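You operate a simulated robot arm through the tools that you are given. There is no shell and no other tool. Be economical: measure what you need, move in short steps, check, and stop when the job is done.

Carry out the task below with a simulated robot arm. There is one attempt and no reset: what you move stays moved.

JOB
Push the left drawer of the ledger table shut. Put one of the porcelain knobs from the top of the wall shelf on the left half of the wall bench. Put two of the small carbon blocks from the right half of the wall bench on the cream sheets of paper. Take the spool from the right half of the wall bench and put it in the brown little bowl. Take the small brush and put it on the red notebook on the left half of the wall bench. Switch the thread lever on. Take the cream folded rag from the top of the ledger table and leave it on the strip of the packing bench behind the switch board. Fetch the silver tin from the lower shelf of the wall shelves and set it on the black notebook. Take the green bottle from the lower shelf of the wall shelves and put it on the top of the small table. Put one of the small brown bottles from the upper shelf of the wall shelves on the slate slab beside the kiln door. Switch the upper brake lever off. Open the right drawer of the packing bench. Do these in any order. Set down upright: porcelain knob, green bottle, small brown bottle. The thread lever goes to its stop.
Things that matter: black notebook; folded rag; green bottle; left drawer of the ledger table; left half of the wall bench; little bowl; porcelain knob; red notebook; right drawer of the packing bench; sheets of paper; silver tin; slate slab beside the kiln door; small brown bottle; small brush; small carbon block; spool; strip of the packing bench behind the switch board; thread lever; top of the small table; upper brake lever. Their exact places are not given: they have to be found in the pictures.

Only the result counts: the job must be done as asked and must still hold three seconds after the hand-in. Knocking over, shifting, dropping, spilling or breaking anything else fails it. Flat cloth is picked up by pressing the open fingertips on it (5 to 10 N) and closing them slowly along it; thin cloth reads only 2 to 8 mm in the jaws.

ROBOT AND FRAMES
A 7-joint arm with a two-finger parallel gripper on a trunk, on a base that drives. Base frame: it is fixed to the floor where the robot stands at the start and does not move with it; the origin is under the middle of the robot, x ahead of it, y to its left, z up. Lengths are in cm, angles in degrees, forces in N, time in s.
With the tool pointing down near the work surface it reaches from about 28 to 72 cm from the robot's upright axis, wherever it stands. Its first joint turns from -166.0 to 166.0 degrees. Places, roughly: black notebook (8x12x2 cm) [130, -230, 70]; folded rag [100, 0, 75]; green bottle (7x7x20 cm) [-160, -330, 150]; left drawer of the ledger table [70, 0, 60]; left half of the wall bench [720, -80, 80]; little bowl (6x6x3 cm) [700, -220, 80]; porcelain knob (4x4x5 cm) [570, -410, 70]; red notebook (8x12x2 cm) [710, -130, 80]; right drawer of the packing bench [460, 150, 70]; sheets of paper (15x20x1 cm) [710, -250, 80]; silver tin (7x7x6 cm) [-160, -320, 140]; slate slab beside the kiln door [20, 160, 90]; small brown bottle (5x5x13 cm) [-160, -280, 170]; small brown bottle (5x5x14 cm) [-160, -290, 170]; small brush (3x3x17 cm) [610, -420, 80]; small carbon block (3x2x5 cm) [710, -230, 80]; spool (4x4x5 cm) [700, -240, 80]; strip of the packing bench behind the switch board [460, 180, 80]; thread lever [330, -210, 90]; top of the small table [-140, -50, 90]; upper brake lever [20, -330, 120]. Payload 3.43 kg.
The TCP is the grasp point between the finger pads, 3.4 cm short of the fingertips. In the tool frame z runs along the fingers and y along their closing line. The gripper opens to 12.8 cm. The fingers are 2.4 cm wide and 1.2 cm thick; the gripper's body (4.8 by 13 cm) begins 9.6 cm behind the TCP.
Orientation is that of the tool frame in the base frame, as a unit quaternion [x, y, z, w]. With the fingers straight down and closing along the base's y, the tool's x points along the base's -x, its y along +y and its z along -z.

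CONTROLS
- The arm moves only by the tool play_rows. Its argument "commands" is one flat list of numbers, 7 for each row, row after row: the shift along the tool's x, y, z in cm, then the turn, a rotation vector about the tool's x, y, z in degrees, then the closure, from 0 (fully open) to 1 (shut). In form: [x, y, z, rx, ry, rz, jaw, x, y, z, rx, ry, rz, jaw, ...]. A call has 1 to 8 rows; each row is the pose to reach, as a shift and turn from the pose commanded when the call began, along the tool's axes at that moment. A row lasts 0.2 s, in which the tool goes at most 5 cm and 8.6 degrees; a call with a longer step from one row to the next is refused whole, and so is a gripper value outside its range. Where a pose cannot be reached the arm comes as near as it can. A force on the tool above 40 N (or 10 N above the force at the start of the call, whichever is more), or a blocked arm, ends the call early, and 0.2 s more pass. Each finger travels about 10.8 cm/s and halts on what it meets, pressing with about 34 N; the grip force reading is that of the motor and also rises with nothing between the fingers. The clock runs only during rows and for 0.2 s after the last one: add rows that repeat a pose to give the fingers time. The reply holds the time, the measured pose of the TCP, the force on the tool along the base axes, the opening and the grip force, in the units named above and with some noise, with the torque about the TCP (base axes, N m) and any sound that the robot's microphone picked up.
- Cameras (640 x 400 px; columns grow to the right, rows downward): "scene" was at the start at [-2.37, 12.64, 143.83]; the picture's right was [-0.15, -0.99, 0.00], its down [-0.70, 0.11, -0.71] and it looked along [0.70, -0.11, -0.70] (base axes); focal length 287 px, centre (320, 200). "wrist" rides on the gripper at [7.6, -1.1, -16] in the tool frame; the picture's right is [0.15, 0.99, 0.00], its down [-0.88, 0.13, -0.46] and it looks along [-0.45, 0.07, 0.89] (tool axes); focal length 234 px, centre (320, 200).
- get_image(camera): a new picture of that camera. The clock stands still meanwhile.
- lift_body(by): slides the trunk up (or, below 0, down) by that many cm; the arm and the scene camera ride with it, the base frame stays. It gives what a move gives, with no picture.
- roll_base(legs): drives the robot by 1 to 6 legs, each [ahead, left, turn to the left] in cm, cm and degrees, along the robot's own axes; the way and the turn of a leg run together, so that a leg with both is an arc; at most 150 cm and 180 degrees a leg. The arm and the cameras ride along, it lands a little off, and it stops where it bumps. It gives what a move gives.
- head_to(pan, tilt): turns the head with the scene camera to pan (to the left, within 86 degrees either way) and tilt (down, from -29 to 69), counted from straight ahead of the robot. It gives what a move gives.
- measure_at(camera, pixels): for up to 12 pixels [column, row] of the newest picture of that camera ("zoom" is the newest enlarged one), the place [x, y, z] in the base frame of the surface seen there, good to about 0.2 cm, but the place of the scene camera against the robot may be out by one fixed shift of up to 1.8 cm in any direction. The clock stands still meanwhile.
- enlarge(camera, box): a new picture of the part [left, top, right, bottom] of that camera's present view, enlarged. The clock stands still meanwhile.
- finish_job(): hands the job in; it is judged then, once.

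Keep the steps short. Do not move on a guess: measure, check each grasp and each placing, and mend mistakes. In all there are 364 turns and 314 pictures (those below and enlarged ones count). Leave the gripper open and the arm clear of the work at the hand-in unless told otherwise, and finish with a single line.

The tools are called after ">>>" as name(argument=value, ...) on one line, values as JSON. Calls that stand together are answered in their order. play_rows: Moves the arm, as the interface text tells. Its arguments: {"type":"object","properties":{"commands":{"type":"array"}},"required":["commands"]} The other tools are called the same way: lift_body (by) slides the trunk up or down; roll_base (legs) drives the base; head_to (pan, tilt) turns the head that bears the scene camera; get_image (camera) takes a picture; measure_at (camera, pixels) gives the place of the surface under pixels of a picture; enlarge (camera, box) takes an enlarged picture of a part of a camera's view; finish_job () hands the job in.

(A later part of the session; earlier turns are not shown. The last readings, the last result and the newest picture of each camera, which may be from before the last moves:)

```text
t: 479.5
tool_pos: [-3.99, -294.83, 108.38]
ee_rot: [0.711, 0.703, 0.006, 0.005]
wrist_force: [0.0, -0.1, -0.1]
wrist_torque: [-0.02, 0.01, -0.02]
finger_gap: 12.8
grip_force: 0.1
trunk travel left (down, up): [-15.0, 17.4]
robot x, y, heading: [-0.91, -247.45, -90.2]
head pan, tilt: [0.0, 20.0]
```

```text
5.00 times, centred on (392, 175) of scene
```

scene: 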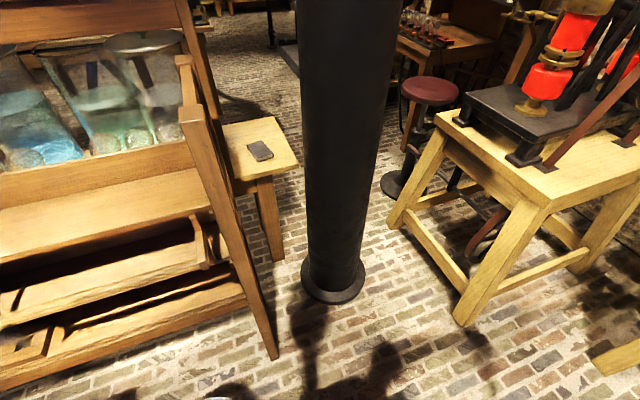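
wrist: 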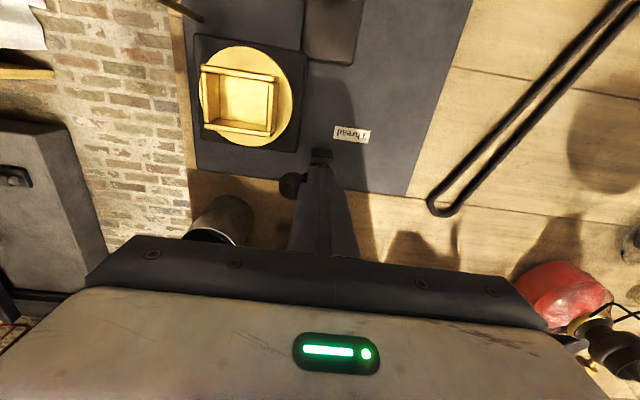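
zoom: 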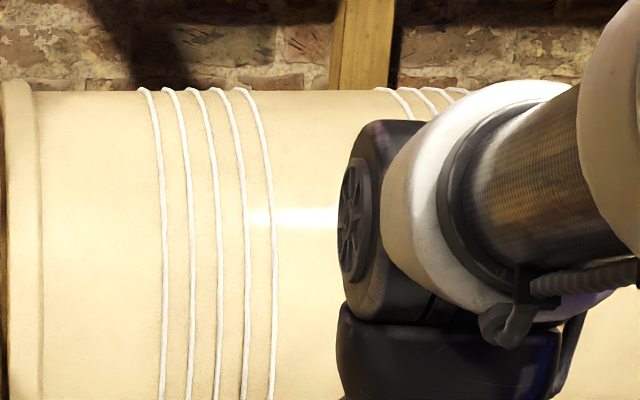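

Lever: pivot (13.8,−342,124), ball ≈(13.8,−329,117) – pointing down-outward. Other position must be up. I'll push it up from beneath with closed fingers, tool horizontal. Drive 18 ahead and pitch the tool.

>>> roll_base(legs=[[18, 0, 0]])

>>> play_rows(commands=[4, 0, 0, 0, -8.5, 0, 0.3, 8, 0, 0, 0, -17, 0, 0.6, 10, 1, 0, 0, -25.5, 0, 1, 10, 4, 0, 0, -34, 0, 1, 10, 7, 0, 0, -42.5, 0, 1, 10, 10, 0, 0, -51, 0, 1, 10, 13, 0, 0, -59.5, 0, 1, 10, 16, 0, 0, -68, 0, 1])

>>> play_rows(commands=[0, 1, 0, 0, -8.5, 0, 1, 0, 1.8, 0, 0, -17, 0, 1])

>>> get_image(camera="wrist")

>>> get_image(camera="scene")

```text
t: 481.0
tool_pos: [-3.94, -312.77, 108.41]
ee_rot: [0.71, 0.704, 0.006, 0.005]
wrist_force: [-0.2, -0.2, 0.0]
wrist_torque: [-0.01, 0.05, -0.01]
finger_gap: 12.82
grip_force: 0.0
trunk travel left (down, up): [-15.0, 17.4]
robot x, y, heading: [-1.54, -265.8, -90.5]
head pan, tilt: [0.0, 20.0]
```

```text
t: 482.4
tool_pos: [0.07, -306.35, 112.05]
ee_rot: [0.719, 0.547, -0.267, 0.335]
wrist_force: [0.5, 0.3, -0.3]
wrist_torque: [0.0, 0.02, -0.01]
finger_gap: 0.0
grip_force: 33.3
out of reach, approached as far as the arm can: row 5, 6, 7
trunk travel left (down, up): [-15.0, 17.4]
robot x, y, heading: [-1.2, -265.41, -90.1]
head pan, tilt: [0.0, 20.0]
stopped in row 7: the arm was blocked; the commanded pose is now the measured one
```

```text
t: 482.9
tool_pos: [1.51, -308.99, 115.84]
ee_rot: [0.705, 0.492, -0.285, 0.424]
wrist_force: [0.5, 0.1, -0.6]
wrist_torque: [-0.02, -0.03, -0.06]
finger_gap: 0.04
grip_force: 32.7
out of reach, approached as far as the arm can: row 1, 2
trunk travel left (down, up): [-15.0, 17.4]
robot x, y, heading: [-1.39, -265.77, -90.2]
head pan, tilt: [0.0, 20.0]
stopped in row 2: the arm was blocked; the commanded pose is now the measured one
```

```text
198 pictures are left
```

wrist: 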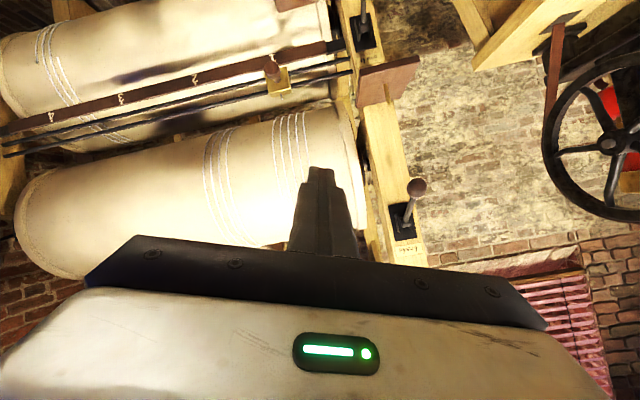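

```text
197 pictures are left
```

scene: 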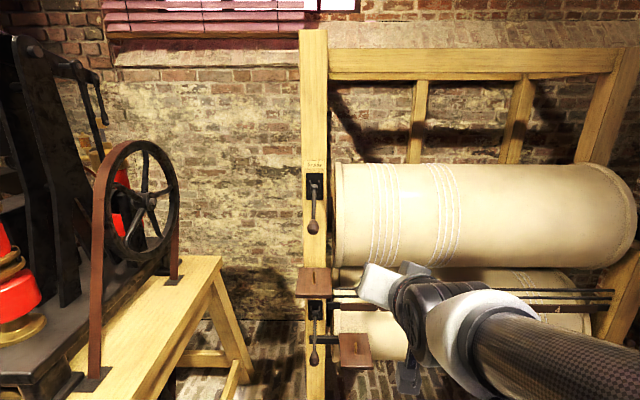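

The arm was too cramped (skewed). I back up 22, raise the trunk 15 and restore a proper horizontal orientation.

>>> roll_base(legs=[[-22, 0, 0]])

>>> lift_body(by=15)

>>> play_rows(commands=[0, 0, 2, -0.85, -5.9, -5.15, 1, 0, 0, 4, -1.7, -11.75, -10.3, 1, 0, 0, 6, -2.55, -17.6, -15.45, 1, 0, 0, 8, -3.4, -23.5, -20.6, 1, 0, 0, 8, -3.4, -23.5, -20.6, 1])

>>> get_image(camera="wrist")

```text
t: 484.6
tool_pos: [1.74, -287.17, 115.81]
ee_rot: [0.705, 0.492, -0.285, 0.425]
wrist_force: [0.1, -0.5, -0.3]
wrist_torque: [-0.02, 0.0, -0.01]
finger_gap: 0.0
grip_force: 32.9
trunk travel left (down, up): [-15.0, 17.4]
robot x, y, heading: [-0.82, -243.68, -90.1]
head pan, tilt: [0.0, 20.0]
```

```text
t: 486.4
tool_pos: [1.75, -287.22, 131.0]
ee_rot: [0.706, 0.491, -0.285, 0.424]
wrist_force: [-0.3, 0.2, -0.2]
wrist_torque: [-0.03, 0.0, -0.01]
finger_gap: 0.01
grip_force: 32.8
trunk travel left (down, up): [-30.0, 2.4]
robot x, y, heading: [-1.09, -244.41, -89.9]
head pan, tilt: [0.0, 20.0]
```

```text
t: 486.9
tool_pos: [14.12, -288.6, 132.4]
ee_rot: [0.566, 0.583, -0.297, 0.501]
wrist_force: [-0.4, -0.5, -0.1]
wrist_torque: [0.0, -0.01, 0.05]
finger_gap: 0.01
grip_force: 32.3
out of reach, approached as far as the arm can: row 1, 2
trunk travel left (down, up): [-30.0, 2.4]
robot x, y, heading: [-0.84, -243.82, -90.3]
head pan, tilt: [0.0, 20.0]
stopped in row 2: the arm was blocked; the commanded pose is now the measured one
```

```text
196 pictures are left
```

wrist: 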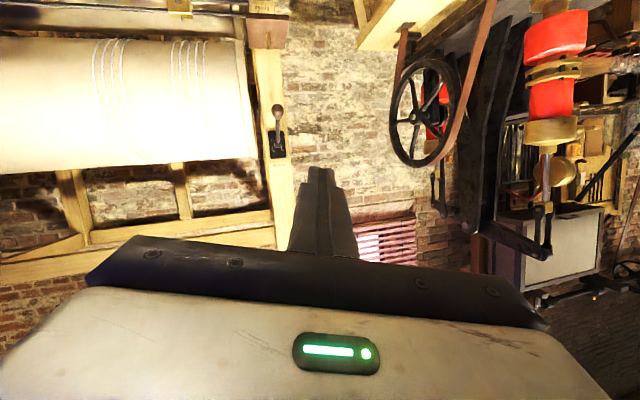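

Move outward and down first (to about y −305, z 114).

>>> play_rows(commands=[1.8, -1.15, 3.4, 0, 0, 0, 1, 3.6, -2.3, 6.8, 0, 0, 0, 1, 5.4, -3.45, 10.2, 0, 0, 0, 1, 7.2, -4.6, 13.6, 0, 0, 0, 1, 9, -5.75, 17, 0, 0, 0, 1, 10.8, -6.9, 20.4, 0, 0, 0, 1])

```text
t: 488.3
tool_pos: [14.08, -304.5, 113.92]
ee_rot: [0.568, 0.585, -0.295, 0.498]
wrist_force: [0.6, -0.1, -0.3]
wrist_torque: [0.0, 0.02, 0.0]
finger_gap: 0.0
grip_force: 32.7
trunk travel left (down, up): [-30.0, 2.4]
robot x, y, heading: [-0.9, -243.61, -90.0]
head pan, tilt: [0.0, 20.0]
```

>>> play_rows(commands=[0, 0, 0, 4.4, -5.3, -3.4, 1, 0, 0, 0, 8.7, -10.6, -6.7, 1, 0, 0, 0, 13.1, -15.9, -10.1, 1, 0, 0, 0, 13.1, -15.9, -10.1, 1])

>>> get_image(camera="wrist")

```text
t: 489.3
tool_pos: [14.15, -304.63, 113.93]
ee_rot: [0.52, 0.52, -0.479, 0.479]
wrist_force: [0.0, -0.7, -0.2]
wrist_torque: [0.01, 0.03, -0.01]
finger_gap: 0.0
grip_force: 32.7
trunk travel left (down, up): [-30.0, 2.4]
robot x, y, heading: [-1.33, -243.75, -90.2]
head pan, tilt: [0.0, 20.0]
```

```text
195 pictures are left
```

wrist: 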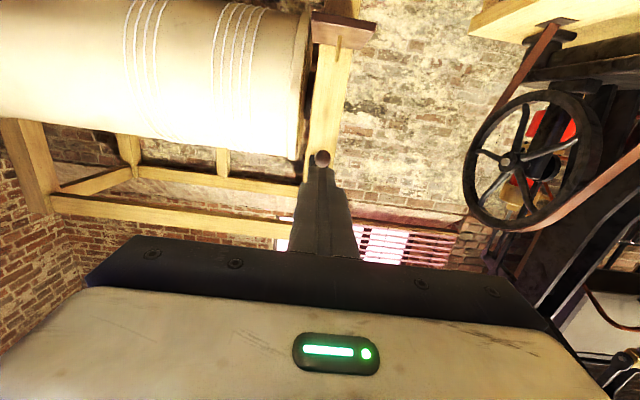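

>>> measure_at(camera="wrist", pixels=[[321, 157], [318, 160], [325, 157]])

```text
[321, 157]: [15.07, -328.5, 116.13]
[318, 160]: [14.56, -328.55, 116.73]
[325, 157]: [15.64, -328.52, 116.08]
```

Ball at (15,−329.3,116.6). Lower to z 112.7, then drive ahead 24 to bring the fingers beneath it.

>>> play_rows(commands=[0.7, 0.9, 0, 0, 0, 0, 1, 1.2, 0.9, 0, 0, 0, 0, 1])

>>> roll_base(legs=[[24, 0, 0]])

>>> get_image(camera="wrist")

>>> get_image(camera="scene")

```text
t: 489.9
tool_pos: [15.1, -304.42, 112.71]
ee_rot: [0.522, 0.521, -0.478, 0.478]
wrist_force: [-0.3, -0.4, -0.1]
wrist_torque: [0.03, -0.03, 0.02]
finger_gap: 0.02
grip_force: 33.0
trunk travel left (down, up): [-30.0, 2.4]
robot x, y, heading: [-1.32, -243.99, -90.1]
head pan, tilt: [0.0, 20.0]
```

```text
t: 491.6
tool_pos: [15.11, -328.32, 112.73]
ee_rot: [0.522, 0.52, -0.478, 0.478]
wrist_force: [-0.3, -0.1, 0.0]
wrist_torque: [-0.01, 0.01, -0.02]
finger_gap: 0.03
grip_force: 32.4
trunk travel left (down, up): [-30.0, 2.4]
robot x, y, heading: [-1.16, -267.88, -89.8]
head pan, tilt: [0.0, 20.0]
```

```text
194 pictures are left
```

wrist: 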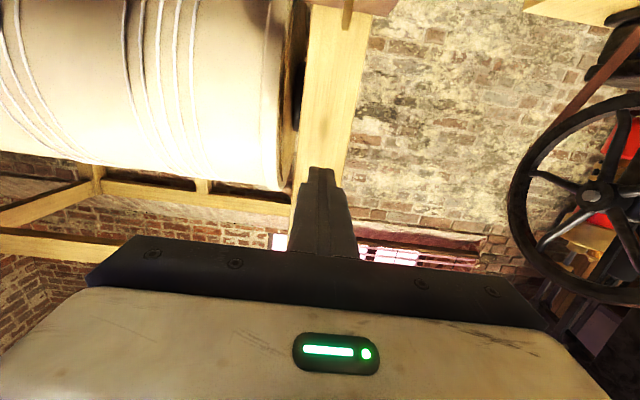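

```text
193 pictures are left
```

scene: 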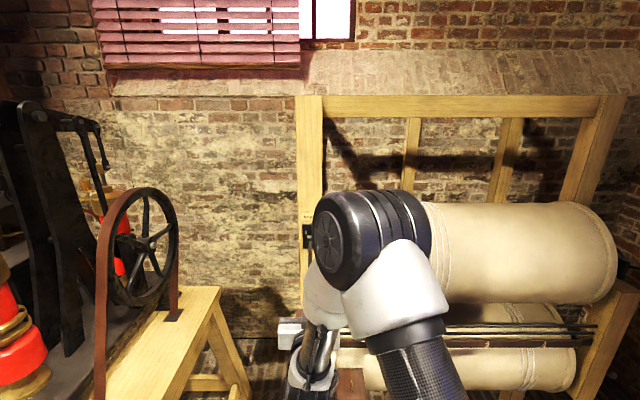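

Raising the fingers under the ball.

>>> play_rows(commands=[-2, 0, -0.17, 0, 0, 0, 1, -4, 0, -0.35, 0, 0, 0, 1, -6, 0, -0.5, 0, 0, 0, 1, -8, 0, -0.7, 0, 0, 0, 1, -10, 0, -0.87, 0, 0, 0, 1, -12, 0, -1.05, 0, 0, 0, 1])

>>> get_image(camera="scene")

>>> get_image(camera="wrist")

```text
t: 493.0
tool_pos: [14.94, -328.28, 124.76]
ee_rot: [0.521, 0.519, -0.479, 0.48]
wrist_force: [-0.1, 1.3, 0.0]
wrist_torque: [-0.01, 0.01, 0.03]
finger_gap: 0.02
grip_force: 32.7
trunk travel left (down, up): [-30.0, 2.4]
robot x, y, heading: [-0.92, -267.62, -89.9]
head pan, tilt: [0.0, 20.0]
```

```text
192 pictures are left
```

scene: 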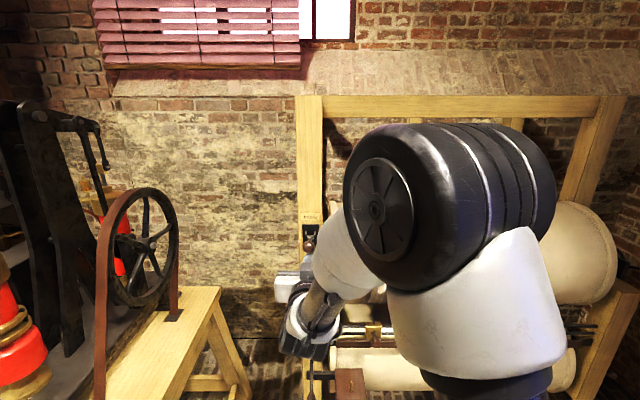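

```text
191 pictures are left
```

wrist: 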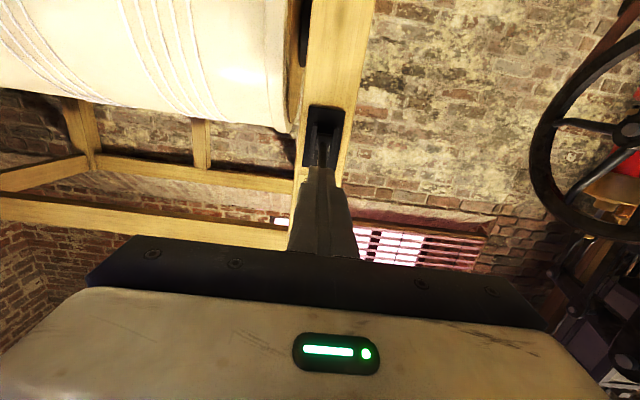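

Lever is rising; continue until resistance.

>>> play_rows(commands=[-1, 0, -0.09, 0, 0, 0, 1, -2, 0, -0.17, 0, 0, 0, 1, -3, 0, -0.26, 0, 0, 0, 1, -4, 0, -0.35, 0, 0, 0, 1, -5, 0, -0.44, 0, 0, 0, 1, -6, 0, -0.52, 0, 0, 0, 1, -7, 0, -0.6, 0, 0, 0, 1])

>>> enlarge(camera="scene", box=[260, 150, 380, 300])

```text
t: 494.0
tool_pos: [14.81, -327.99, 126.71]
ee_rot: [0.528, 0.53, -0.471, 0.468]
wrist_force: [-1.7, 2.1, -7.9]
wrist_torque: [0.14, 0.0, 0.07]
finger_gap: 0.0
grip_force: 33.0
trunk travel left (down, up): [-30.0, 2.4]
robot x, y, heading: [-1.49, -267.69, -90.1]
head pan, tilt: [0.0, 20.0]
stopped in row 4: the force on the tool passed its limit at 46 N (the readings are from after the stop); the commanded pose is now the measured one
```

```text
2.67 times, centred on (320, 225) of scene
```

zoom: 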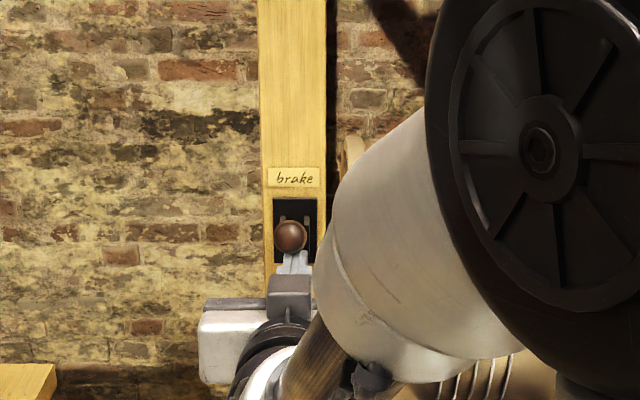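

Lever is at its upper stop. Lower the fingers away, back off, and turn toward the wall shelves.

>>> play_rows(commands=[2, 0, 0, 0, 0, 0, 1, 5, 0, 0, 0, 0, 0, 1])

>>> roll_base(legs=[[-30, 0, 0], [0, -45, 0], [0, 0, -90]])

>>> head_to(pan=20, tilt=5)

>>> get_image(camera="scene")

```text
t: 494.6
tool_pos: [14.9, -327.57, 122.12]
ee_rot: [0.526, 0.527, -0.473, 0.471]
wrist_force: [-0.5, 0.7, -1.1]
wrist_torque: [0.01, -0.01, -0.03]
finger_gap: 0.02
grip_force: 33.2
trunk travel left (down, up): [-30.0, 2.4]
robot x, y, heading: [-1.49, -267.79, -90.0]
head pan, tilt: [0.0, 20.0]
```

```text
t: 505.0
tool_pos: [-105.94, -253.29, 121.99]
ee_rot: [0.745, -0.001, -0.667, -0.003]
wrist_force: [0.4, -0.8, 0.2]
wrist_torque: [-0.01, -0.01, -0.03]
finger_gap: 0.0
grip_force: 32.9
trunk travel left (down, up): [-30.0, 2.4]
robot x, y, heading: [-45.99, -237.5, 179.7]
head pan, tilt: [0.0, 20.0]
```

```text
t: 505.9
tool_pos: [-106.02, -253.32, 122.0]
ee_rot: [0.746, -0.001, -0.666, -0.003]
wrist_force: [-0.4, 0.1, -0.5]
wrist_torque: [0.0, 0.0, -0.01]
finger_gap: 0.0
grip_force: 32.8
trunk travel left (down, up): [-30.0, 2.4]
robot x, y, heading: [-46.03, -237.75, 179.6]
head pan, tilt: [20.0, 5.0]
```

```text
189 pictures are left
```

scene: 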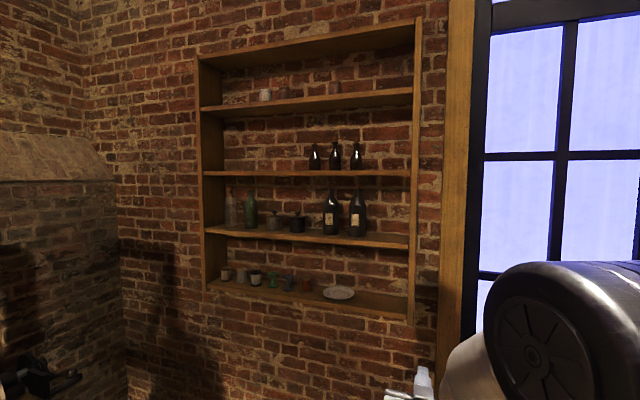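

>>> enlarge(camera="scene", box=[190, 130, 430, 310])

>>> measure_at(camera="scene", pixels=[[315, 160], [336, 160], [355, 160], [251, 212], [275, 223], [297, 224], [231, 212], [210, 172], [300, 176], [300, 236], [250, 228], [280, 238]])

```text
2.22 times, centred on (310, 220) of scene
```

zoom: 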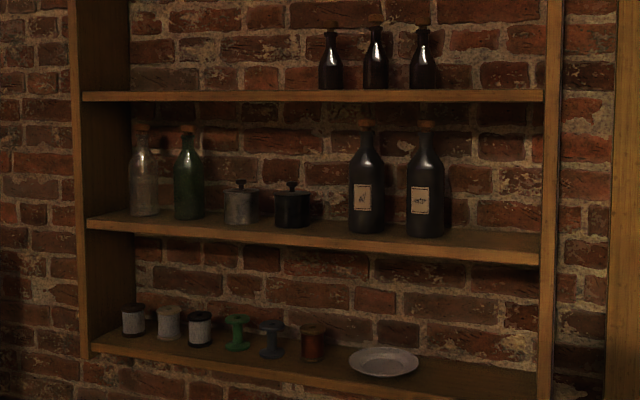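

```text
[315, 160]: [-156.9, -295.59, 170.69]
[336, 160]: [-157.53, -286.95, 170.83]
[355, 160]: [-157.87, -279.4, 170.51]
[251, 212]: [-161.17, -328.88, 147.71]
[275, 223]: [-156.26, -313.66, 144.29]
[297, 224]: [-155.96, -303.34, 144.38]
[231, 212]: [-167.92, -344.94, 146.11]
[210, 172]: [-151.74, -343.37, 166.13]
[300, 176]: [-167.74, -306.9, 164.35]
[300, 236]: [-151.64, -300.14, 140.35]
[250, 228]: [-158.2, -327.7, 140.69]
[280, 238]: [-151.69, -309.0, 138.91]
```

Green bottle ≈(−162,−328.5), silver tin ≈(−159.5,−313.7) on the lower shelf (z≈140), brown bottles on the upper shelf. Raise the tool, then drive near to look with the wrist camera.

>>> play_rows(commands=[-4.5, 0, -0.5, 0, 0, 0, 0.8, -9, 0, -1, 0, 0, 0, 0.5, -13.5, 0, -1.5, 0, 0, 0, 0.2, -18, 0, -2, 0, 0, 0, 0, -22, 0, -2.5, 0, 0, 0, 0, -26, 0, -2.9, 0, 0, 0, 0])

>>> roll_base(legs=[[0, 68, 0], [28, 0, 0]])

>>> get_image(camera="wrist")

>>> get_image(camera="scene")

```text
t: 507.2
tool_pos: [-106.03, -253.31, 148.26]
ee_rot: [0.745, -0.001, -0.667, -0.003]
wrist_force: [-1.4, 0.9, -0.5]
wrist_torque: [0.0, -0.02, 0.03]
finger_gap: 12.79
grip_force: 0.1
trunk travel left (down, up): [-30.0, 2.4]
robot x, y, heading: [-46.69, -237.61, 179.6]
head pan, tilt: [20.0, 5.0]
```

```text
t: 515.8
tool_pos: [-134.84, -321.09, 148.21]
ee_rot: [0.745, -0.003, -0.667, -0.005]
wrist_force: [0.4, -0.8, 0.7]
wrist_torque: [0.02, -0.01, 0.03]
finger_gap: 12.81
grip_force: 0.1
trunk travel left (down, up): [-30.0, 2.4]
robot x, y, heading: [-74.51, -305.57, 179.2]
head pan, tilt: [20.0, 5.0]
```

```text
187 pictures are left
```

wrist: 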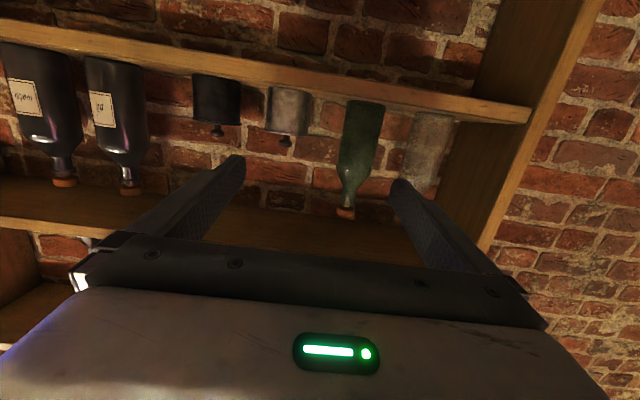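

```text
186 pictures are left
```

scene: 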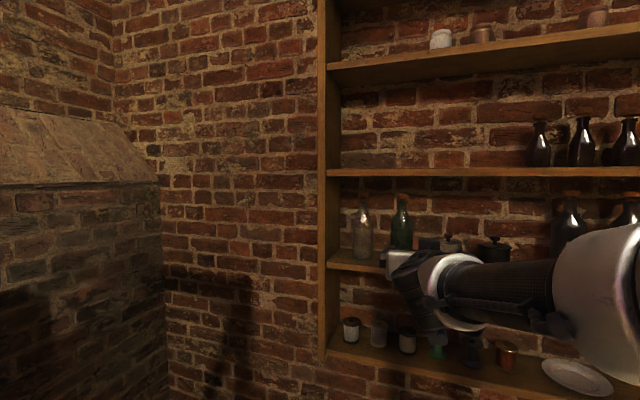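

>>> measure_at(camera="wrist", pixels=[[360, 130], [340, 135], [378, 135], [355, 165], [346, 210], [291, 110], [272, 110], [309, 112], [285, 140], [216, 100], [430, 140], [380, 100]])

```text
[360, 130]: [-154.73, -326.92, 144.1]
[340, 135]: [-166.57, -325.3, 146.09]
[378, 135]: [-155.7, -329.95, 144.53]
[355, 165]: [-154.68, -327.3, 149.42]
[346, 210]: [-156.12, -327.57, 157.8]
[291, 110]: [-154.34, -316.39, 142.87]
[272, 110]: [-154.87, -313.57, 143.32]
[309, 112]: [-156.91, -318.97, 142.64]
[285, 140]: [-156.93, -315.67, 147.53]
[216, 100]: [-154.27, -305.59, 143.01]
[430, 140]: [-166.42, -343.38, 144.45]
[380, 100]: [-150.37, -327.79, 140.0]
```

Wrist: green bottle axis ≈(−157.6,−327.5), tin axis ≈(−157.6,−315.9), shelf 139.9. Set opening 9 cm, align y, then drive in 20.

>>> play_rows(commands=[0.6, 3.2, 0, 0, 0, 0, 0.3, 1.2, 6.4, 0, 0, 0, 0, 0.3, 1.2, 6.4, 0, 0, 0, 0, 0.3])

>>> roll_base(legs=[[12, 0, 0.5]])

>>> get_image(camera="wrist")

```text
t: 516.6
tool_pos: [-134.59, -327.64, 146.98]
ee_rot: [0.746, -0.004, -0.666, -0.006]
wrist_force: [0.1, 0.1, -0.5]
wrist_torque: [-0.01, -0.01, -0.02]
finger_gap: 8.98
grip_force: 0.0
trunk travel left (down, up): [-30.0, 2.4]
robot x, y, heading: [-74.92, -305.9, 179.3]
head pan, tilt: [20.0, 5.0]
```

```text
t: 517.9
tool_pos: [-146.46, -327.99, 146.96]
ee_rot: [0.746, 0.0, -0.666, -0.002]
wrist_force: [0.3, 0.2, -0.6]
wrist_torque: [0.02, 0.01, 0.0]
finger_gap: 8.95
grip_force: 0.1
trunk travel left (down, up): [-30.0, 2.4]
robot x, y, heading: [-86.74, -305.59, 180.0]
head pan, tilt: [20.0, 5.0]
```

```text
185 pictures are left
```

wrist: 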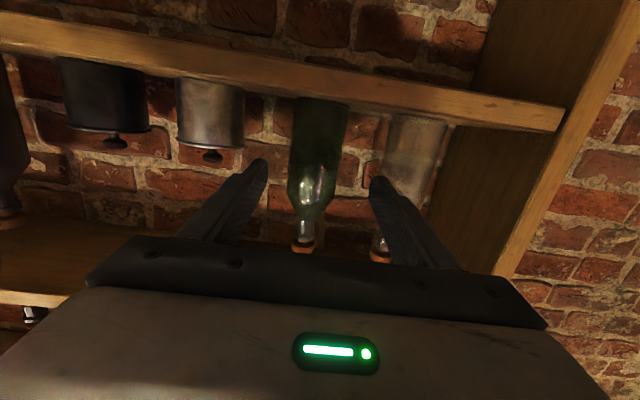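

>>> measure_at(camera="wrist", pixels=[[318, 150], [293, 150], [343, 150], [303, 240], [312, 190], [216, 110], [415, 150], [330, 100]])

```text
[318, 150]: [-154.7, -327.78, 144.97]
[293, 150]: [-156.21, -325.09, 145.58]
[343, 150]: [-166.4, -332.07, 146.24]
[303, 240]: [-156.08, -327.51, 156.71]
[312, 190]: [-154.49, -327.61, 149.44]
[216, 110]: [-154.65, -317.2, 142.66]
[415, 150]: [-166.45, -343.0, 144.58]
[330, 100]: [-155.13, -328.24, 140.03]
```

Advance 11 cm around the bottle and grip.

>>> play_rows(commands=[-0.35, -0.4, 3, 0, 0, 0, 0.3, -0.7, -0.4, 6, 0, 0, 0, 0.3, -1, -0.4, 9, 0, 0, 0, 0.3, -1.25, -0.4, 11, 0, 0, 0, 0.3])

>>> get_image(camera="wrist")

```text
t: 518.9
tool_pos: [-157.56, -327.57, 146.93]
ee_rot: [0.746, 0.0, -0.666, -0.003]
wrist_force: [-0.3, 0.2, 0.1]
wrist_torque: [0.01, -0.04, -0.01]
finger_gap: 8.98
grip_force: 0.1
trunk travel left (down, up): [-30.0, 2.4]
robot x, y, heading: [-86.84, -305.56, 180.1]
head pan, tilt: [20.0, 5.0]
```

```text
184 pictures are left
```

wrist: 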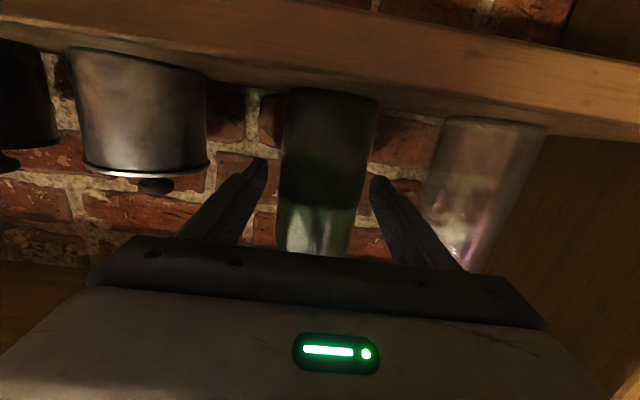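

>>> play_rows(commands=[0, 0, 0, 0, 0, 0, 0.4, 0, 0, 0, 0, 0, 0, 0.5, 0, 0, 0, 0, 0, 0, 0.6, 0, 0, 0, 0, 0, 0, 0.7, 0, 0, 0, 0, 0, 0, 0.8, 0, 0, 0, 0, 0, 0, 0.8])

>>> play_rows(commands=[-0.5, 0, 0, 0, 0, 0, 0.9, -1, 0, -0.1, 0, 0, 0, 0.9, -1.6, 0, -0.2, 0, 0, 0, 0.9])

>>> get_image(camera="wrist")

```text
t: 520.3
tool_pos: [-157.45, -327.66, 147.09]
ee_rot: [0.745, 0.001, -0.667, -0.001]
wrist_force: [-0.1, 0.0, -0.3]
wrist_torque: [-0.07, 0.02, 0.01]
finger_gap: 6.07
grip_force: 34.5
trunk travel left (down, up): [-30.0, 2.4]
robot x, y, heading: [-86.71, -305.43, 180.0]
head pan, tilt: [20.0, 5.0]
```

```text
t: 521.1
tool_pos: [-157.53, -327.66, 148.61]
ee_rot: [0.746, 0.001, -0.666, -0.001]
wrist_force: [-1.1, -0.6, -3.6]
wrist_torque: [0.0, -0.01, -0.01]
finger_gap: 6.02
grip_force: 33.8
trunk travel left (down, up): [-30.0, 2.4]
robot x, y, heading: [-86.91, -305.66, 180.0]
head pan, tilt: [20.0, 5.0]
```

```text
183 pictures are left
```

wrist: 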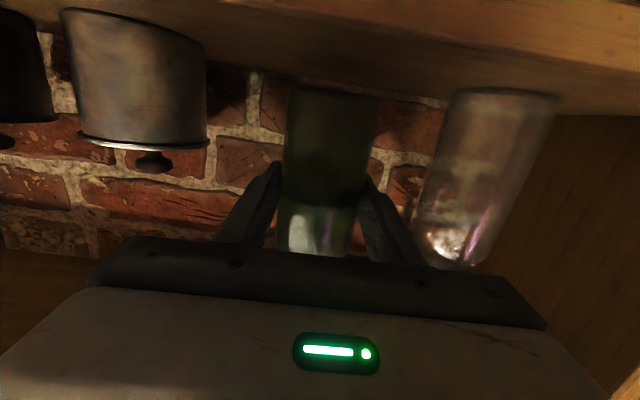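

Green bottle is held. Back out and drive toward the small table.

>>> roll_base(legs=[[-40, 0, 0], [0, -140, 0], [0, -80, 0]])

>>> head_to(pan=0, tilt=35)

>>> get_image(camera="scene")

```text
t: 544.5
tool_pos: [-118.33, -109.18, 148.56]
ee_rot: [0.745, 0.006, -0.667, 0.003]
wrist_force: [-0.3, -0.1, -2.8]
wrist_torque: [-0.03, -0.02, 0.0]
finger_gap: 6.03
grip_force: 34.2
trunk travel left (down, up): [-30.0, 2.4]
robot x, y, heading: [-47.57, -86.27, -179.3]
head pan, tilt: [20.0, 5.0]
```

```text
t: 545.4
tool_pos: [-118.28, -109.22, 148.56]
ee_rot: [0.746, 0.005, -0.666, 0.003]
wrist_force: [-0.1, 0.3, -3.3]
wrist_torque: [0.04, 0.01, 0.02]
finger_gap: 6.02
grip_force: 34.1
trunk travel left (down, up): [-30.0, 2.4]
robot x, y, heading: [-47.84, -86.38, -179.1]
head pan, tilt: [0.0, 35.0]
```

```text
182 pictures are left
```

scene: 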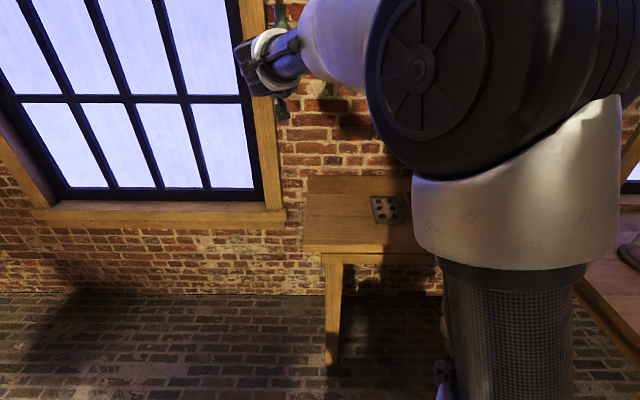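

>>> measure_at(camera="scene", pixels=[[340, 220], [310, 245], [310, 185], [355, 200], [385, 210], [330, 350], [400, 250], [400, 190]])

>>> head_to(pan=-35, tilt=35)

>>> get_image(camera="scene")

```text
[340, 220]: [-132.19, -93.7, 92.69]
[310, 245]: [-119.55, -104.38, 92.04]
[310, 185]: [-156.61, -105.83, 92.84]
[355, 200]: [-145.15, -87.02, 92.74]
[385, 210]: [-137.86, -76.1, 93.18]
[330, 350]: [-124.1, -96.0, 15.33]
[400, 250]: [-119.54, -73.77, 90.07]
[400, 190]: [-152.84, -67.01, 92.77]
```

```text
t: 546.4
tool_pos: [-118.15, -109.21, 148.68]
ee_rot: [0.746, 0.006, -0.666, 0.003]
wrist_force: [-0.1, 0.0, -2.8]
wrist_torque: [0.0, -0.01, 0.02]
finger_gap: 6.01
grip_force: 33.9
trunk travel left (down, up): [-30.0, 2.4]
robot x, y, heading: [-47.76, -86.21, -179.4]
head pan, tilt: [-35.0, 35.0]
```

```text
181 pictures are left
```

scene: 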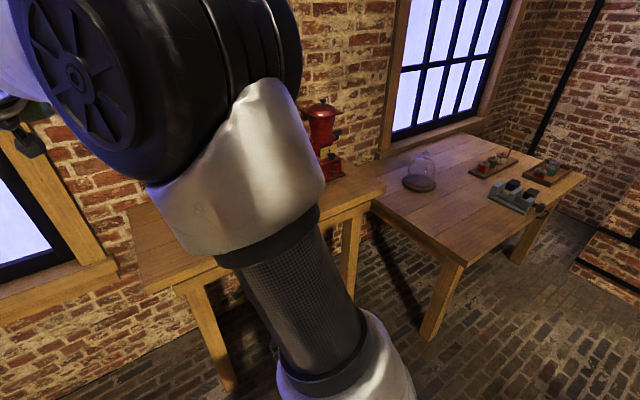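

Small table: top ≈92, x −160…−119.5, y −105… ; free spot near (−128,−94). Shift right 14.5, lower the trunk by 30.

>>> roll_base(legs=[[0, -14.5, -0.7]])

>>> lift_body(by=-30)

>>> get_image(camera="wrist")

```text
t: 548.5
tool_pos: [-118.59, -93.98, 148.65]
ee_rot: [0.746, 0.001, -0.666, -0.001]
wrist_force: [-0.1, -0.2, -3.2]
wrist_torque: [0.02, -0.01, 0.04]
finger_gap: 6.03
grip_force: 33.5
trunk travel left (down, up): [-30.0, 2.4]
robot x, y, heading: [-48.05, -71.83, -180.0]
head pan, tilt: [-35.0, 35.0]
```

```text
t: 551.5
tool_pos: [-118.58, -93.94, 118.58]
ee_rot: [0.746, 0.002, -0.666, 0.0]
wrist_force: [-0.3, -0.1, -2.3]
wrist_torque: [-0.03, -0.02, -0.03]
finger_gap: 5.99
grip_force: 34.0
trunk travel left (down, up): [0.0, 32.4]
robot x, y, heading: [-48.0, -72.1, -179.9]
head pan, tilt: [-35.0, 35.0]
```

```text
180 pictures are left
```

wrist: 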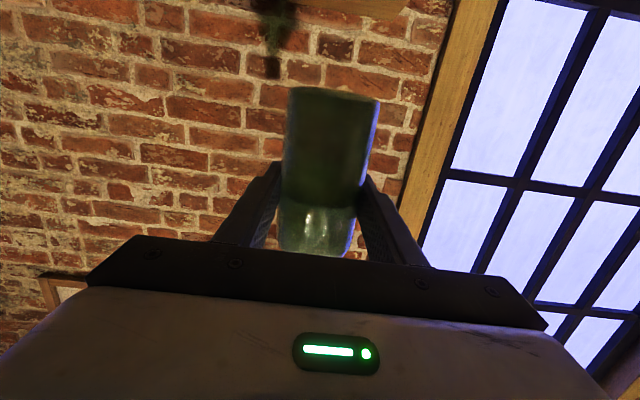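

>>> play_rows(commands=[3, 0, 0.34, 0, 0, 0, 0.9, 6, 0, 0.7, 0, 0, 0, 0.9, 9, 0, 1, 0, 0, 0, 0.9, 12, 0, 1.36, 0, 0, 0, 0.9, 15, 0, 1.7, 0, 0, 0, 0.9, 17.2, 0, 1.95, 0, 0, 0, 0.9])

>>> get_image(camera="wrist")

```text
t: 552.9
tool_pos: [-118.52, -93.98, 101.31]
ee_rot: [0.745, 0.001, -0.667, -0.001]
wrist_force: [0.4, -0.5, -3.4]
wrist_torque: [0.0, -0.03, 0.02]
finger_gap: 6.01
grip_force: 33.6
trunk travel left (down, up): [0.0, 32.4]
robot x, y, heading: [-47.42, -72.04, -180.1]
head pan, tilt: [-35.0, 35.0]
```

```text
179 pictures are left
```

wrist: 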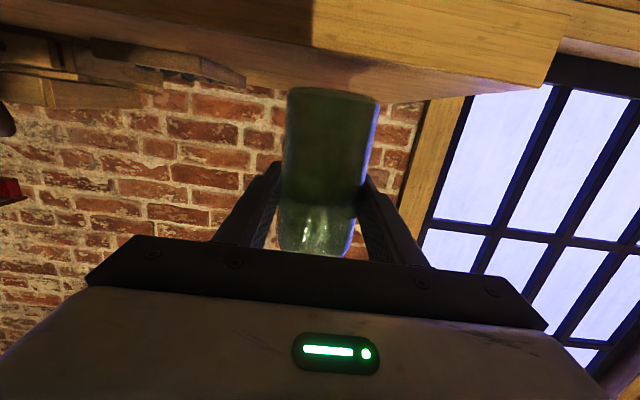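

>>> measure_at(camera="wrist", pixels=[[420, 85], [420, 60], [420, 30], [500, 70], [240, 78], [560, 20], [200, 62]])

```text
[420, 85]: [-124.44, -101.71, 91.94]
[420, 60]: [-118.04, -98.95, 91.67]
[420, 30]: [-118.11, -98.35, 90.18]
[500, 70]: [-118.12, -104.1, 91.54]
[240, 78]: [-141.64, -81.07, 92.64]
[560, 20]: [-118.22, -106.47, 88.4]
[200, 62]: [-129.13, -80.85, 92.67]
```

Table top 91.9, edge x=−118.1. Advance 9 cm and lower.

>>> play_rows(commands=[-0.34, 0, 3, 0, 0, 0, 0.9, -0.68, 0, 6, 0, 0, 0, 0.9, -1, 0, 8.95, 0, 0, 0, 0.9])

>>> play_rows(commands=[0.8, 0, 0.1, 0, 0, 0, 0.9, 1.5, 0, 0.17, 0, 0, 0, 0.9, 2, 0, 0.23, 0, 0, 0, 0.9, 2.2, 0, 0.25, 0, 0, 0, 0.9])

```text
t: 553.6
tool_pos: [-127.59, -93.98, 101.12]
ee_rot: [0.746, 0.003, -0.666, 0.0]
wrist_force: [-0.9, -0.5, -3.4]
wrist_torque: [-0.01, -0.01, 0.01]
finger_gap: 5.95
grip_force: 34.2
trunk travel left (down, up): [0.0, 32.4]
robot x, y, heading: [-48.05, -71.92, -180.0]
head pan, tilt: [-35.0, 35.0]
```

```text
t: 554.6
tool_pos: [-127.65, -93.86, 99.07]
ee_rot: [0.745, 0.001, -0.667, -0.001]
wrist_force: [-0.2, 0.4, -1.5]
wrist_torque: [-0.03, 0.01, -0.01]
finger_gap: 5.97
grip_force: 34.0
trunk travel left (down, up): [0.0, 32.4]
robot x, y, heading: [-48.06, -71.84, 179.9]
head pan, tilt: [-35.0, 35.0]
```

Starting contact. A touch lower, then open slowly and withdraw.

>>> play_rows(commands=[0.1, 0, 0, 0, 0, 0, 0.9, 0.12, 0, 0, 0, 0, 0, 0.52, 0.12, 0, 0, 0, 0, 0, 0.45, 0.12, 0, 0, 0, 0, 0, 0.38, 0.12, 0, 0, 0, 0, 0, 0.3])

>>> roll_base(legs=[[-18, 0, 0]])

>>> get_image(camera="wrist")

```text
t: 555.9
tool_pos: [-127.57, -93.97, 98.91]
ee_rot: [0.745, 0.002, -0.667, 0.0]
wrist_force: [0.3, -1.1, -0.5]
wrist_torque: [0.0, -0.01, 0.0]
finger_gap: 8.97
grip_force: 0.0
trunk travel left (down, up): [0.0, 32.4]
robot x, y, heading: [-47.88, -71.53, -180.0]
head pan, tilt: [-35.0, 35.0]
```

```text
t: 557.4
tool_pos: [-109.67, -93.91, 99.02]
ee_rot: [0.745, 0.001, -0.667, -0.002]
wrist_force: [-0.4, -1.1, 0.0]
wrist_torque: [0.01, -0.02, -0.02]
finger_gap: 8.97
grip_force: 0.0
trunk travel left (down, up): [0.0, 32.4]
robot x, y, heading: [-29.98, -71.75, 179.9]
head pan, tilt: [-35.0, 35.0]
```

```text
178 pictures are left
```

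wrist: 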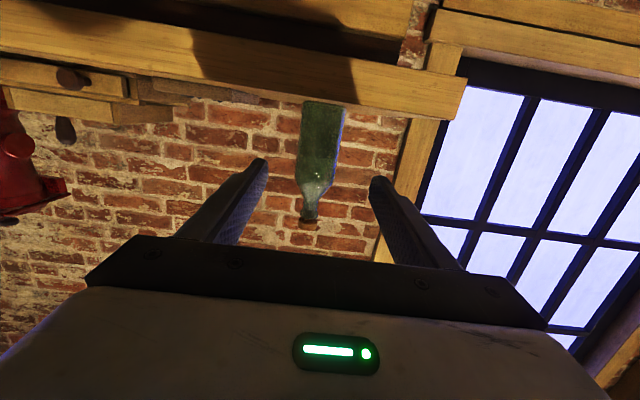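

The green bottle stands upright. Next the silver tin: raise the trunk, drive back to the shelves.

>>> lift_body(by=30)

>>> play_rows(commands=[-4, 0, -0.45, 0, 0, 0, 0.3, -8, 0, -0.9, 0, 0, 0, 0.3, -12, 0, -1.36, 0, 0, 0, 0.3, -16, 0, -1.8, 0, 0, 0, 0.3])

>>> roll_base(legs=[[17, 0, 0], [0, 140, 0], [0, 82, 0], [20, 0, 0]])

>>> get_image(camera="wrist")

```text
t: 560.4
tool_pos: [-109.51, -93.84, 128.94]
ee_rot: [0.746, 0.001, -0.665, -0.001]
wrist_force: [0.1, 0.2, -0.6]
wrist_torque: [-0.04, 0.01, -0.02]
finger_gap: 8.95
grip_force: 0.0
trunk travel left (down, up): [-30.0, 2.4]
robot x, y, heading: [-29.88, -71.42, 179.8]
head pan, tilt: [-35.0, 35.0]
```

```text
t: 561.4
tool_pos: [-109.73, -93.95, 145.27]
ee_rot: [0.746, 0.001, -0.666, -0.001]
wrist_force: [-0.9, -0.1, 0.3]
wrist_torque: [-0.01, 0.05, 0.01]
finger_gap: 8.96
grip_force: 0.0
trunk travel left (down, up): [-30.0, 2.4]
robot x, y, heading: [-30.18, -71.77, 180.1]
head pan, tilt: [-35.0, 35.0]
```

```text
t: 585.0
tool_pos: [-147.05, -315.18, 145.1]
ee_rot: [0.746, 0.003, -0.666, 0.0]
wrist_force: [-0.2, 0.6, 0.5]
wrist_torque: [0.0, -0.01, 0.03]
finger_gap: 8.97
grip_force: 0.0
trunk travel left (down, up): [-30.0, 2.4]
robot x, y, heading: [-67.17, -292.89, -180.2]
head pan, tilt: [-35.0, 35.0]
```

```text
177 pictures are left
```

wrist: 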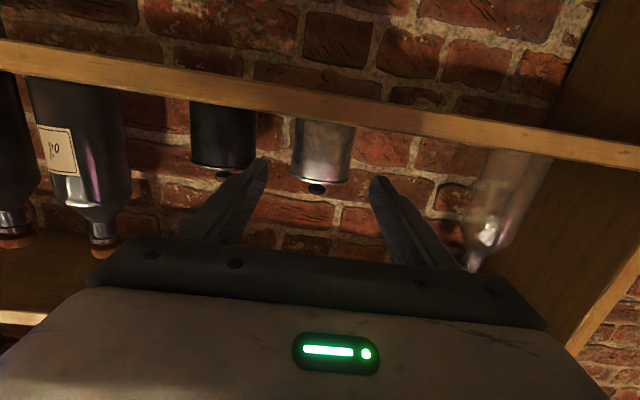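

>>> measure_at(camera="wrist", pixels=[[322, 150], [294, 150], [352, 155], [317, 188], [225, 140], [252, 145], [194, 140], [222, 175], [322, 175]])

```text
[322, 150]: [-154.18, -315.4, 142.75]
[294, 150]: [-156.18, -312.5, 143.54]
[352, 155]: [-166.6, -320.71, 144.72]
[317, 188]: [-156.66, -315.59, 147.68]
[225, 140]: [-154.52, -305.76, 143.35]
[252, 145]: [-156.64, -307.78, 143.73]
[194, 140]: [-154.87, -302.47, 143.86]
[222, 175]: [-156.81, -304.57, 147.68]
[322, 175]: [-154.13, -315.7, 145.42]
```

Tin axis (−157.5,−315.6), edges ±3.2. I use a 45° downward pitch so that I can later set it on the notebook without the camera hitting the table. Back 8, pitch to 45°.

>>> roll_base(legs=[[-8, 0, 0]])

>>> play_rows(commands=[0, 0, 0, 0, 7.7, 0, 0.375, 0, 0, 0, 0, 15.4, 0, 0.375, 0, 0, 0, 0, 23.1, 0, 0.375, 0, 0, 0, 0, 30.8, 0, 0.375, 0, 0, 0, 0, 38.5, 0, 0.375])

>>> get_image(camera="wrist")

```text
t: 586.1
tool_pos: [-139.04, -315.19, 145.18]
ee_rot: [0.745, 0.003, -0.667, 0.0]
wrist_force: [1.3, 0.5, 1.2]
wrist_torque: [0.01, -0.01, 0.01]
finger_gap: 8.94
grip_force: 0.1
trunk travel left (down, up): [-30.0, 2.4]
robot x, y, heading: [-59.43, -292.47, -179.7]
head pan, tilt: [-35.0, 35.0]
```

```text
t: 587.3
tool_pos: [-135.42, -311.76, 140.19]
ee_rot: [0.924, 0.002, -0.382, -0.001]
wrist_force: [-0.7, -0.2, -0.2]
wrist_torque: [0.02, 0.01, -0.03]
finger_gap: 7.99
grip_force: 0.0
out of reach, approached as far as the arm can: row 4, 5
trunk travel left (down, up): [-30.0, 2.4]
robot x, y, heading: [-59.24, -292.48, -179.9]
head pan, tilt: [-35.0, 35.0]
```

```text
176 pictures are left
```

wrist: 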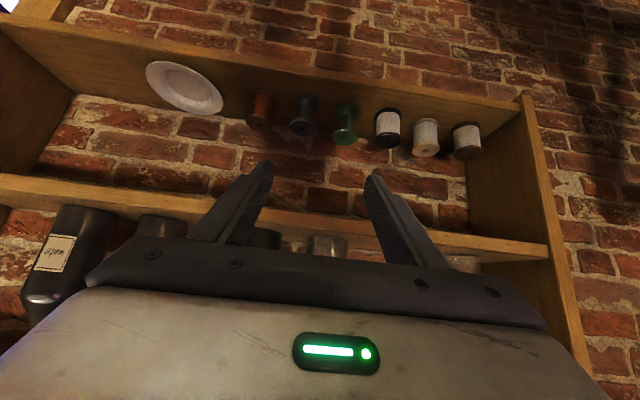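

Pull the arm in a bit (closer to the robot, z≈148), then reposition the base.

>>> play_rows(commands=[0.4, -2, -3.2, 0, 0, 0, 0.375, 0.7, -4, -6.4, 0, 0, 0, 0.375, 1.1, -6, -9.6, 0, 0, 0, 0.375, 1.4, -8, -12.7, 0, 0, 0, 0.375])

>>> roll_base(legs=[[16, 11.8, 0]])

>>> get_image(camera="wrist")

```text
t: 588.3
tool_pos: [-125.4, -303.88, 148.41]
ee_rot: [0.924, 0.003, -0.383, 0.0]
wrist_force: [1.2, 0.6, 0.0]
wrist_torque: [-0.01, 0.01, 0.01]
finger_gap: 7.99
grip_force: 0.0
trunk travel left (down, up): [-30.0, 2.4]
robot x, y, heading: [-59.16, -292.77, -179.6]
head pan, tilt: [-35.0, 35.0]
```

```text
t: 590.1
tool_pos: [-141.51, -316.02, 148.4]
ee_rot: [0.924, 0.002, -0.383, -0.001]
wrist_force: [0.5, 0.3, -0.2]
wrist_torque: [-0.01, 0.01, 0.01]
finger_gap: 7.99
grip_force: 0.0
trunk travel left (down, up): [-30.0, 2.4]
robot x, y, heading: [-75.32, -304.95, -179.8]
head pan, tilt: [-35.0, 35.0]
```

```text
175 pictures are left
```

wrist: 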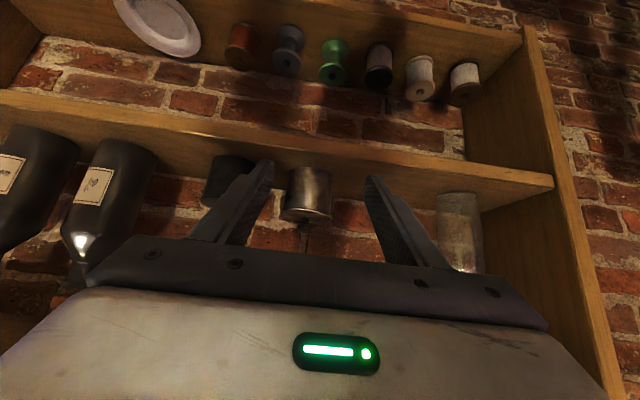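

>>> play_rows(commands=[0, -0.4, 0, 0, 0, 0, 0.375])

>>> roll_base(legs=[[10, 0, 0]])

>>> get_image(camera="wrist")

>>> measure_at(camera="wrist", pixels=[[305, 200], [320, 190], [285, 205], [340, 205], [310, 230]])

```text
t: 590.5
tool_pos: [-141.48, -315.56, 148.33]
ee_rot: [0.924, 0.004, -0.384, 0.0]
wrist_force: [-0.3, -0.6, -0.8]
wrist_torque: [-0.01, 0.0, 0.0]
finger_gap: 8.0
grip_force: 0.1
trunk travel left (down, up): [-30.0, 2.4]
robot x, y, heading: [-75.13, -304.68, -180.0]
head pan, tilt: [-35.0, 35.0]
```

```text
t: 591.6
tool_pos: [-151.62, -315.62, 148.36]
ee_rot: [0.924, 0.003, -0.383, 0.0]
wrist_force: [0.5, 0.2, 0.3]
wrist_torque: [0.0, -0.05, 0.02]
finger_gap: 8.02
grip_force: 0.1
trunk travel left (down, up): [-30.0, 2.4]
robot x, y, heading: [-85.48, -304.77, -179.9]
head pan, tilt: [-35.0, 35.0]
```

```text
174 pictures are left
```

wrist: 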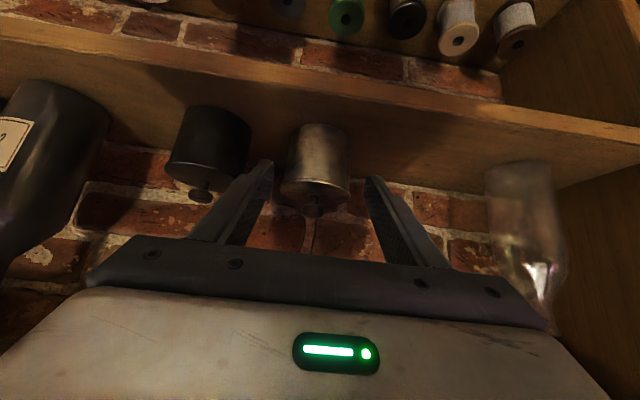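

```text
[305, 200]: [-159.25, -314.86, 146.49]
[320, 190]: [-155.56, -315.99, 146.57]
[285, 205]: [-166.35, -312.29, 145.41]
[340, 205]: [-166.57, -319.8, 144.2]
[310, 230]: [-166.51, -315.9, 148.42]
```

Centred. Advance to (−157,−315.6,144) and grip.

>>> play_rows(commands=[-0.25, 0, 2.3, 0, 0, 0, 0.375, -0.5, 0, 4.6, 0, 0, 0, 0.375, -0.78, 0, 6.8, 0, 0, 0, 0.375, -0.78, 0, 6.8, 0, 0, 0, 0.45, -0.78, 0, 6.8, 0, 0, 0, 0.55, -0.78, 0, 6.8, 0, 0, 0, 0.65, -0.78, 0, 6.8, 0, 0, 0, 0.75])

>>> get_image(camera="wrist")

```text
t: 593.2
tool_pos: [-156.82, -315.51, 144.18]
ee_rot: [0.924, 0.004, -0.383, 0.0]
wrist_force: [5.5, -0.4, 7.8]
wrist_torque: [-0.47, 1.44, 0.03]
finger_gap: 6.35
grip_force: 33.2
trunk travel left (down, up): [-30.0, 2.4]
robot x, y, heading: [-85.54, -304.72, -179.7]
head pan, tilt: [-35.0, 35.0]
heard: snap
```

```text
173 pictures are left
```

wrist: 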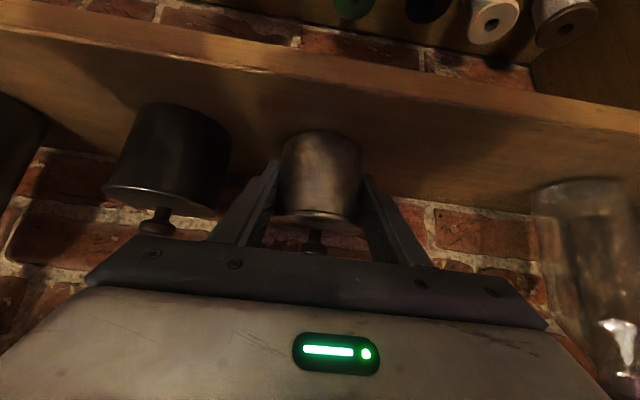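

A "snap" was heard and there is contact force. Look around before moving.

>>> head_to(pan=10, tilt=5)

>>> get_image(camera="scene")

>>> enlarge(camera="wrist", box=[220, 100, 420, 260])

```text
t: 594.4
tool_pos: [-156.72, -315.51, 144.14]
ee_rot: [0.924, 0.003, -0.383, 0.0]
wrist_force: [-0.1, -0.7, -0.3]
wrist_torque: [-0.02, -0.01, -0.03]
finger_gap: 6.56
grip_force: 34.8
trunk travel left (down, up): [-30.0, 2.4]
robot x, y, heading: [-85.09, -304.62, -179.9]
head pan, tilt: [10.0, 5.0]
```

```text
172 pictures are left
```

scene: 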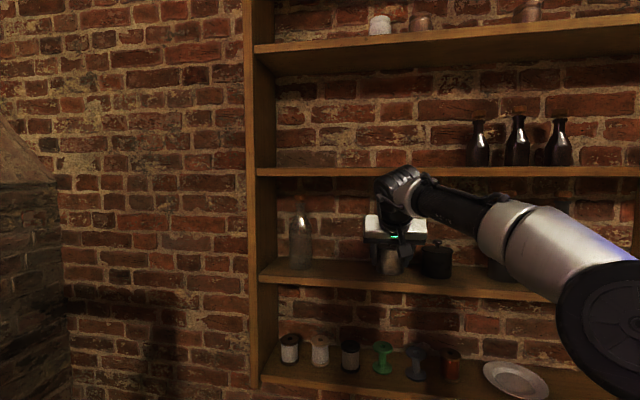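

```text
2.50 times, centred on (320, 180) of wrist
```

zoom: 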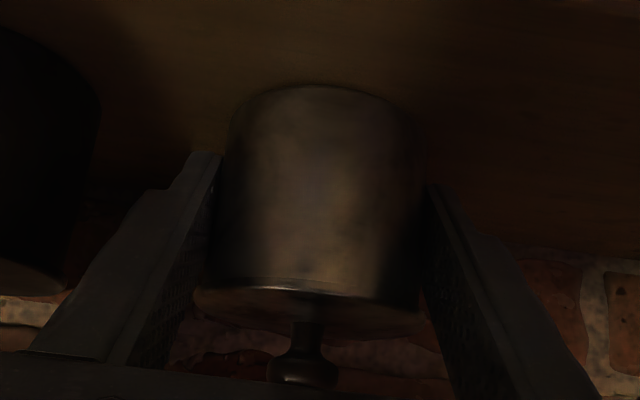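

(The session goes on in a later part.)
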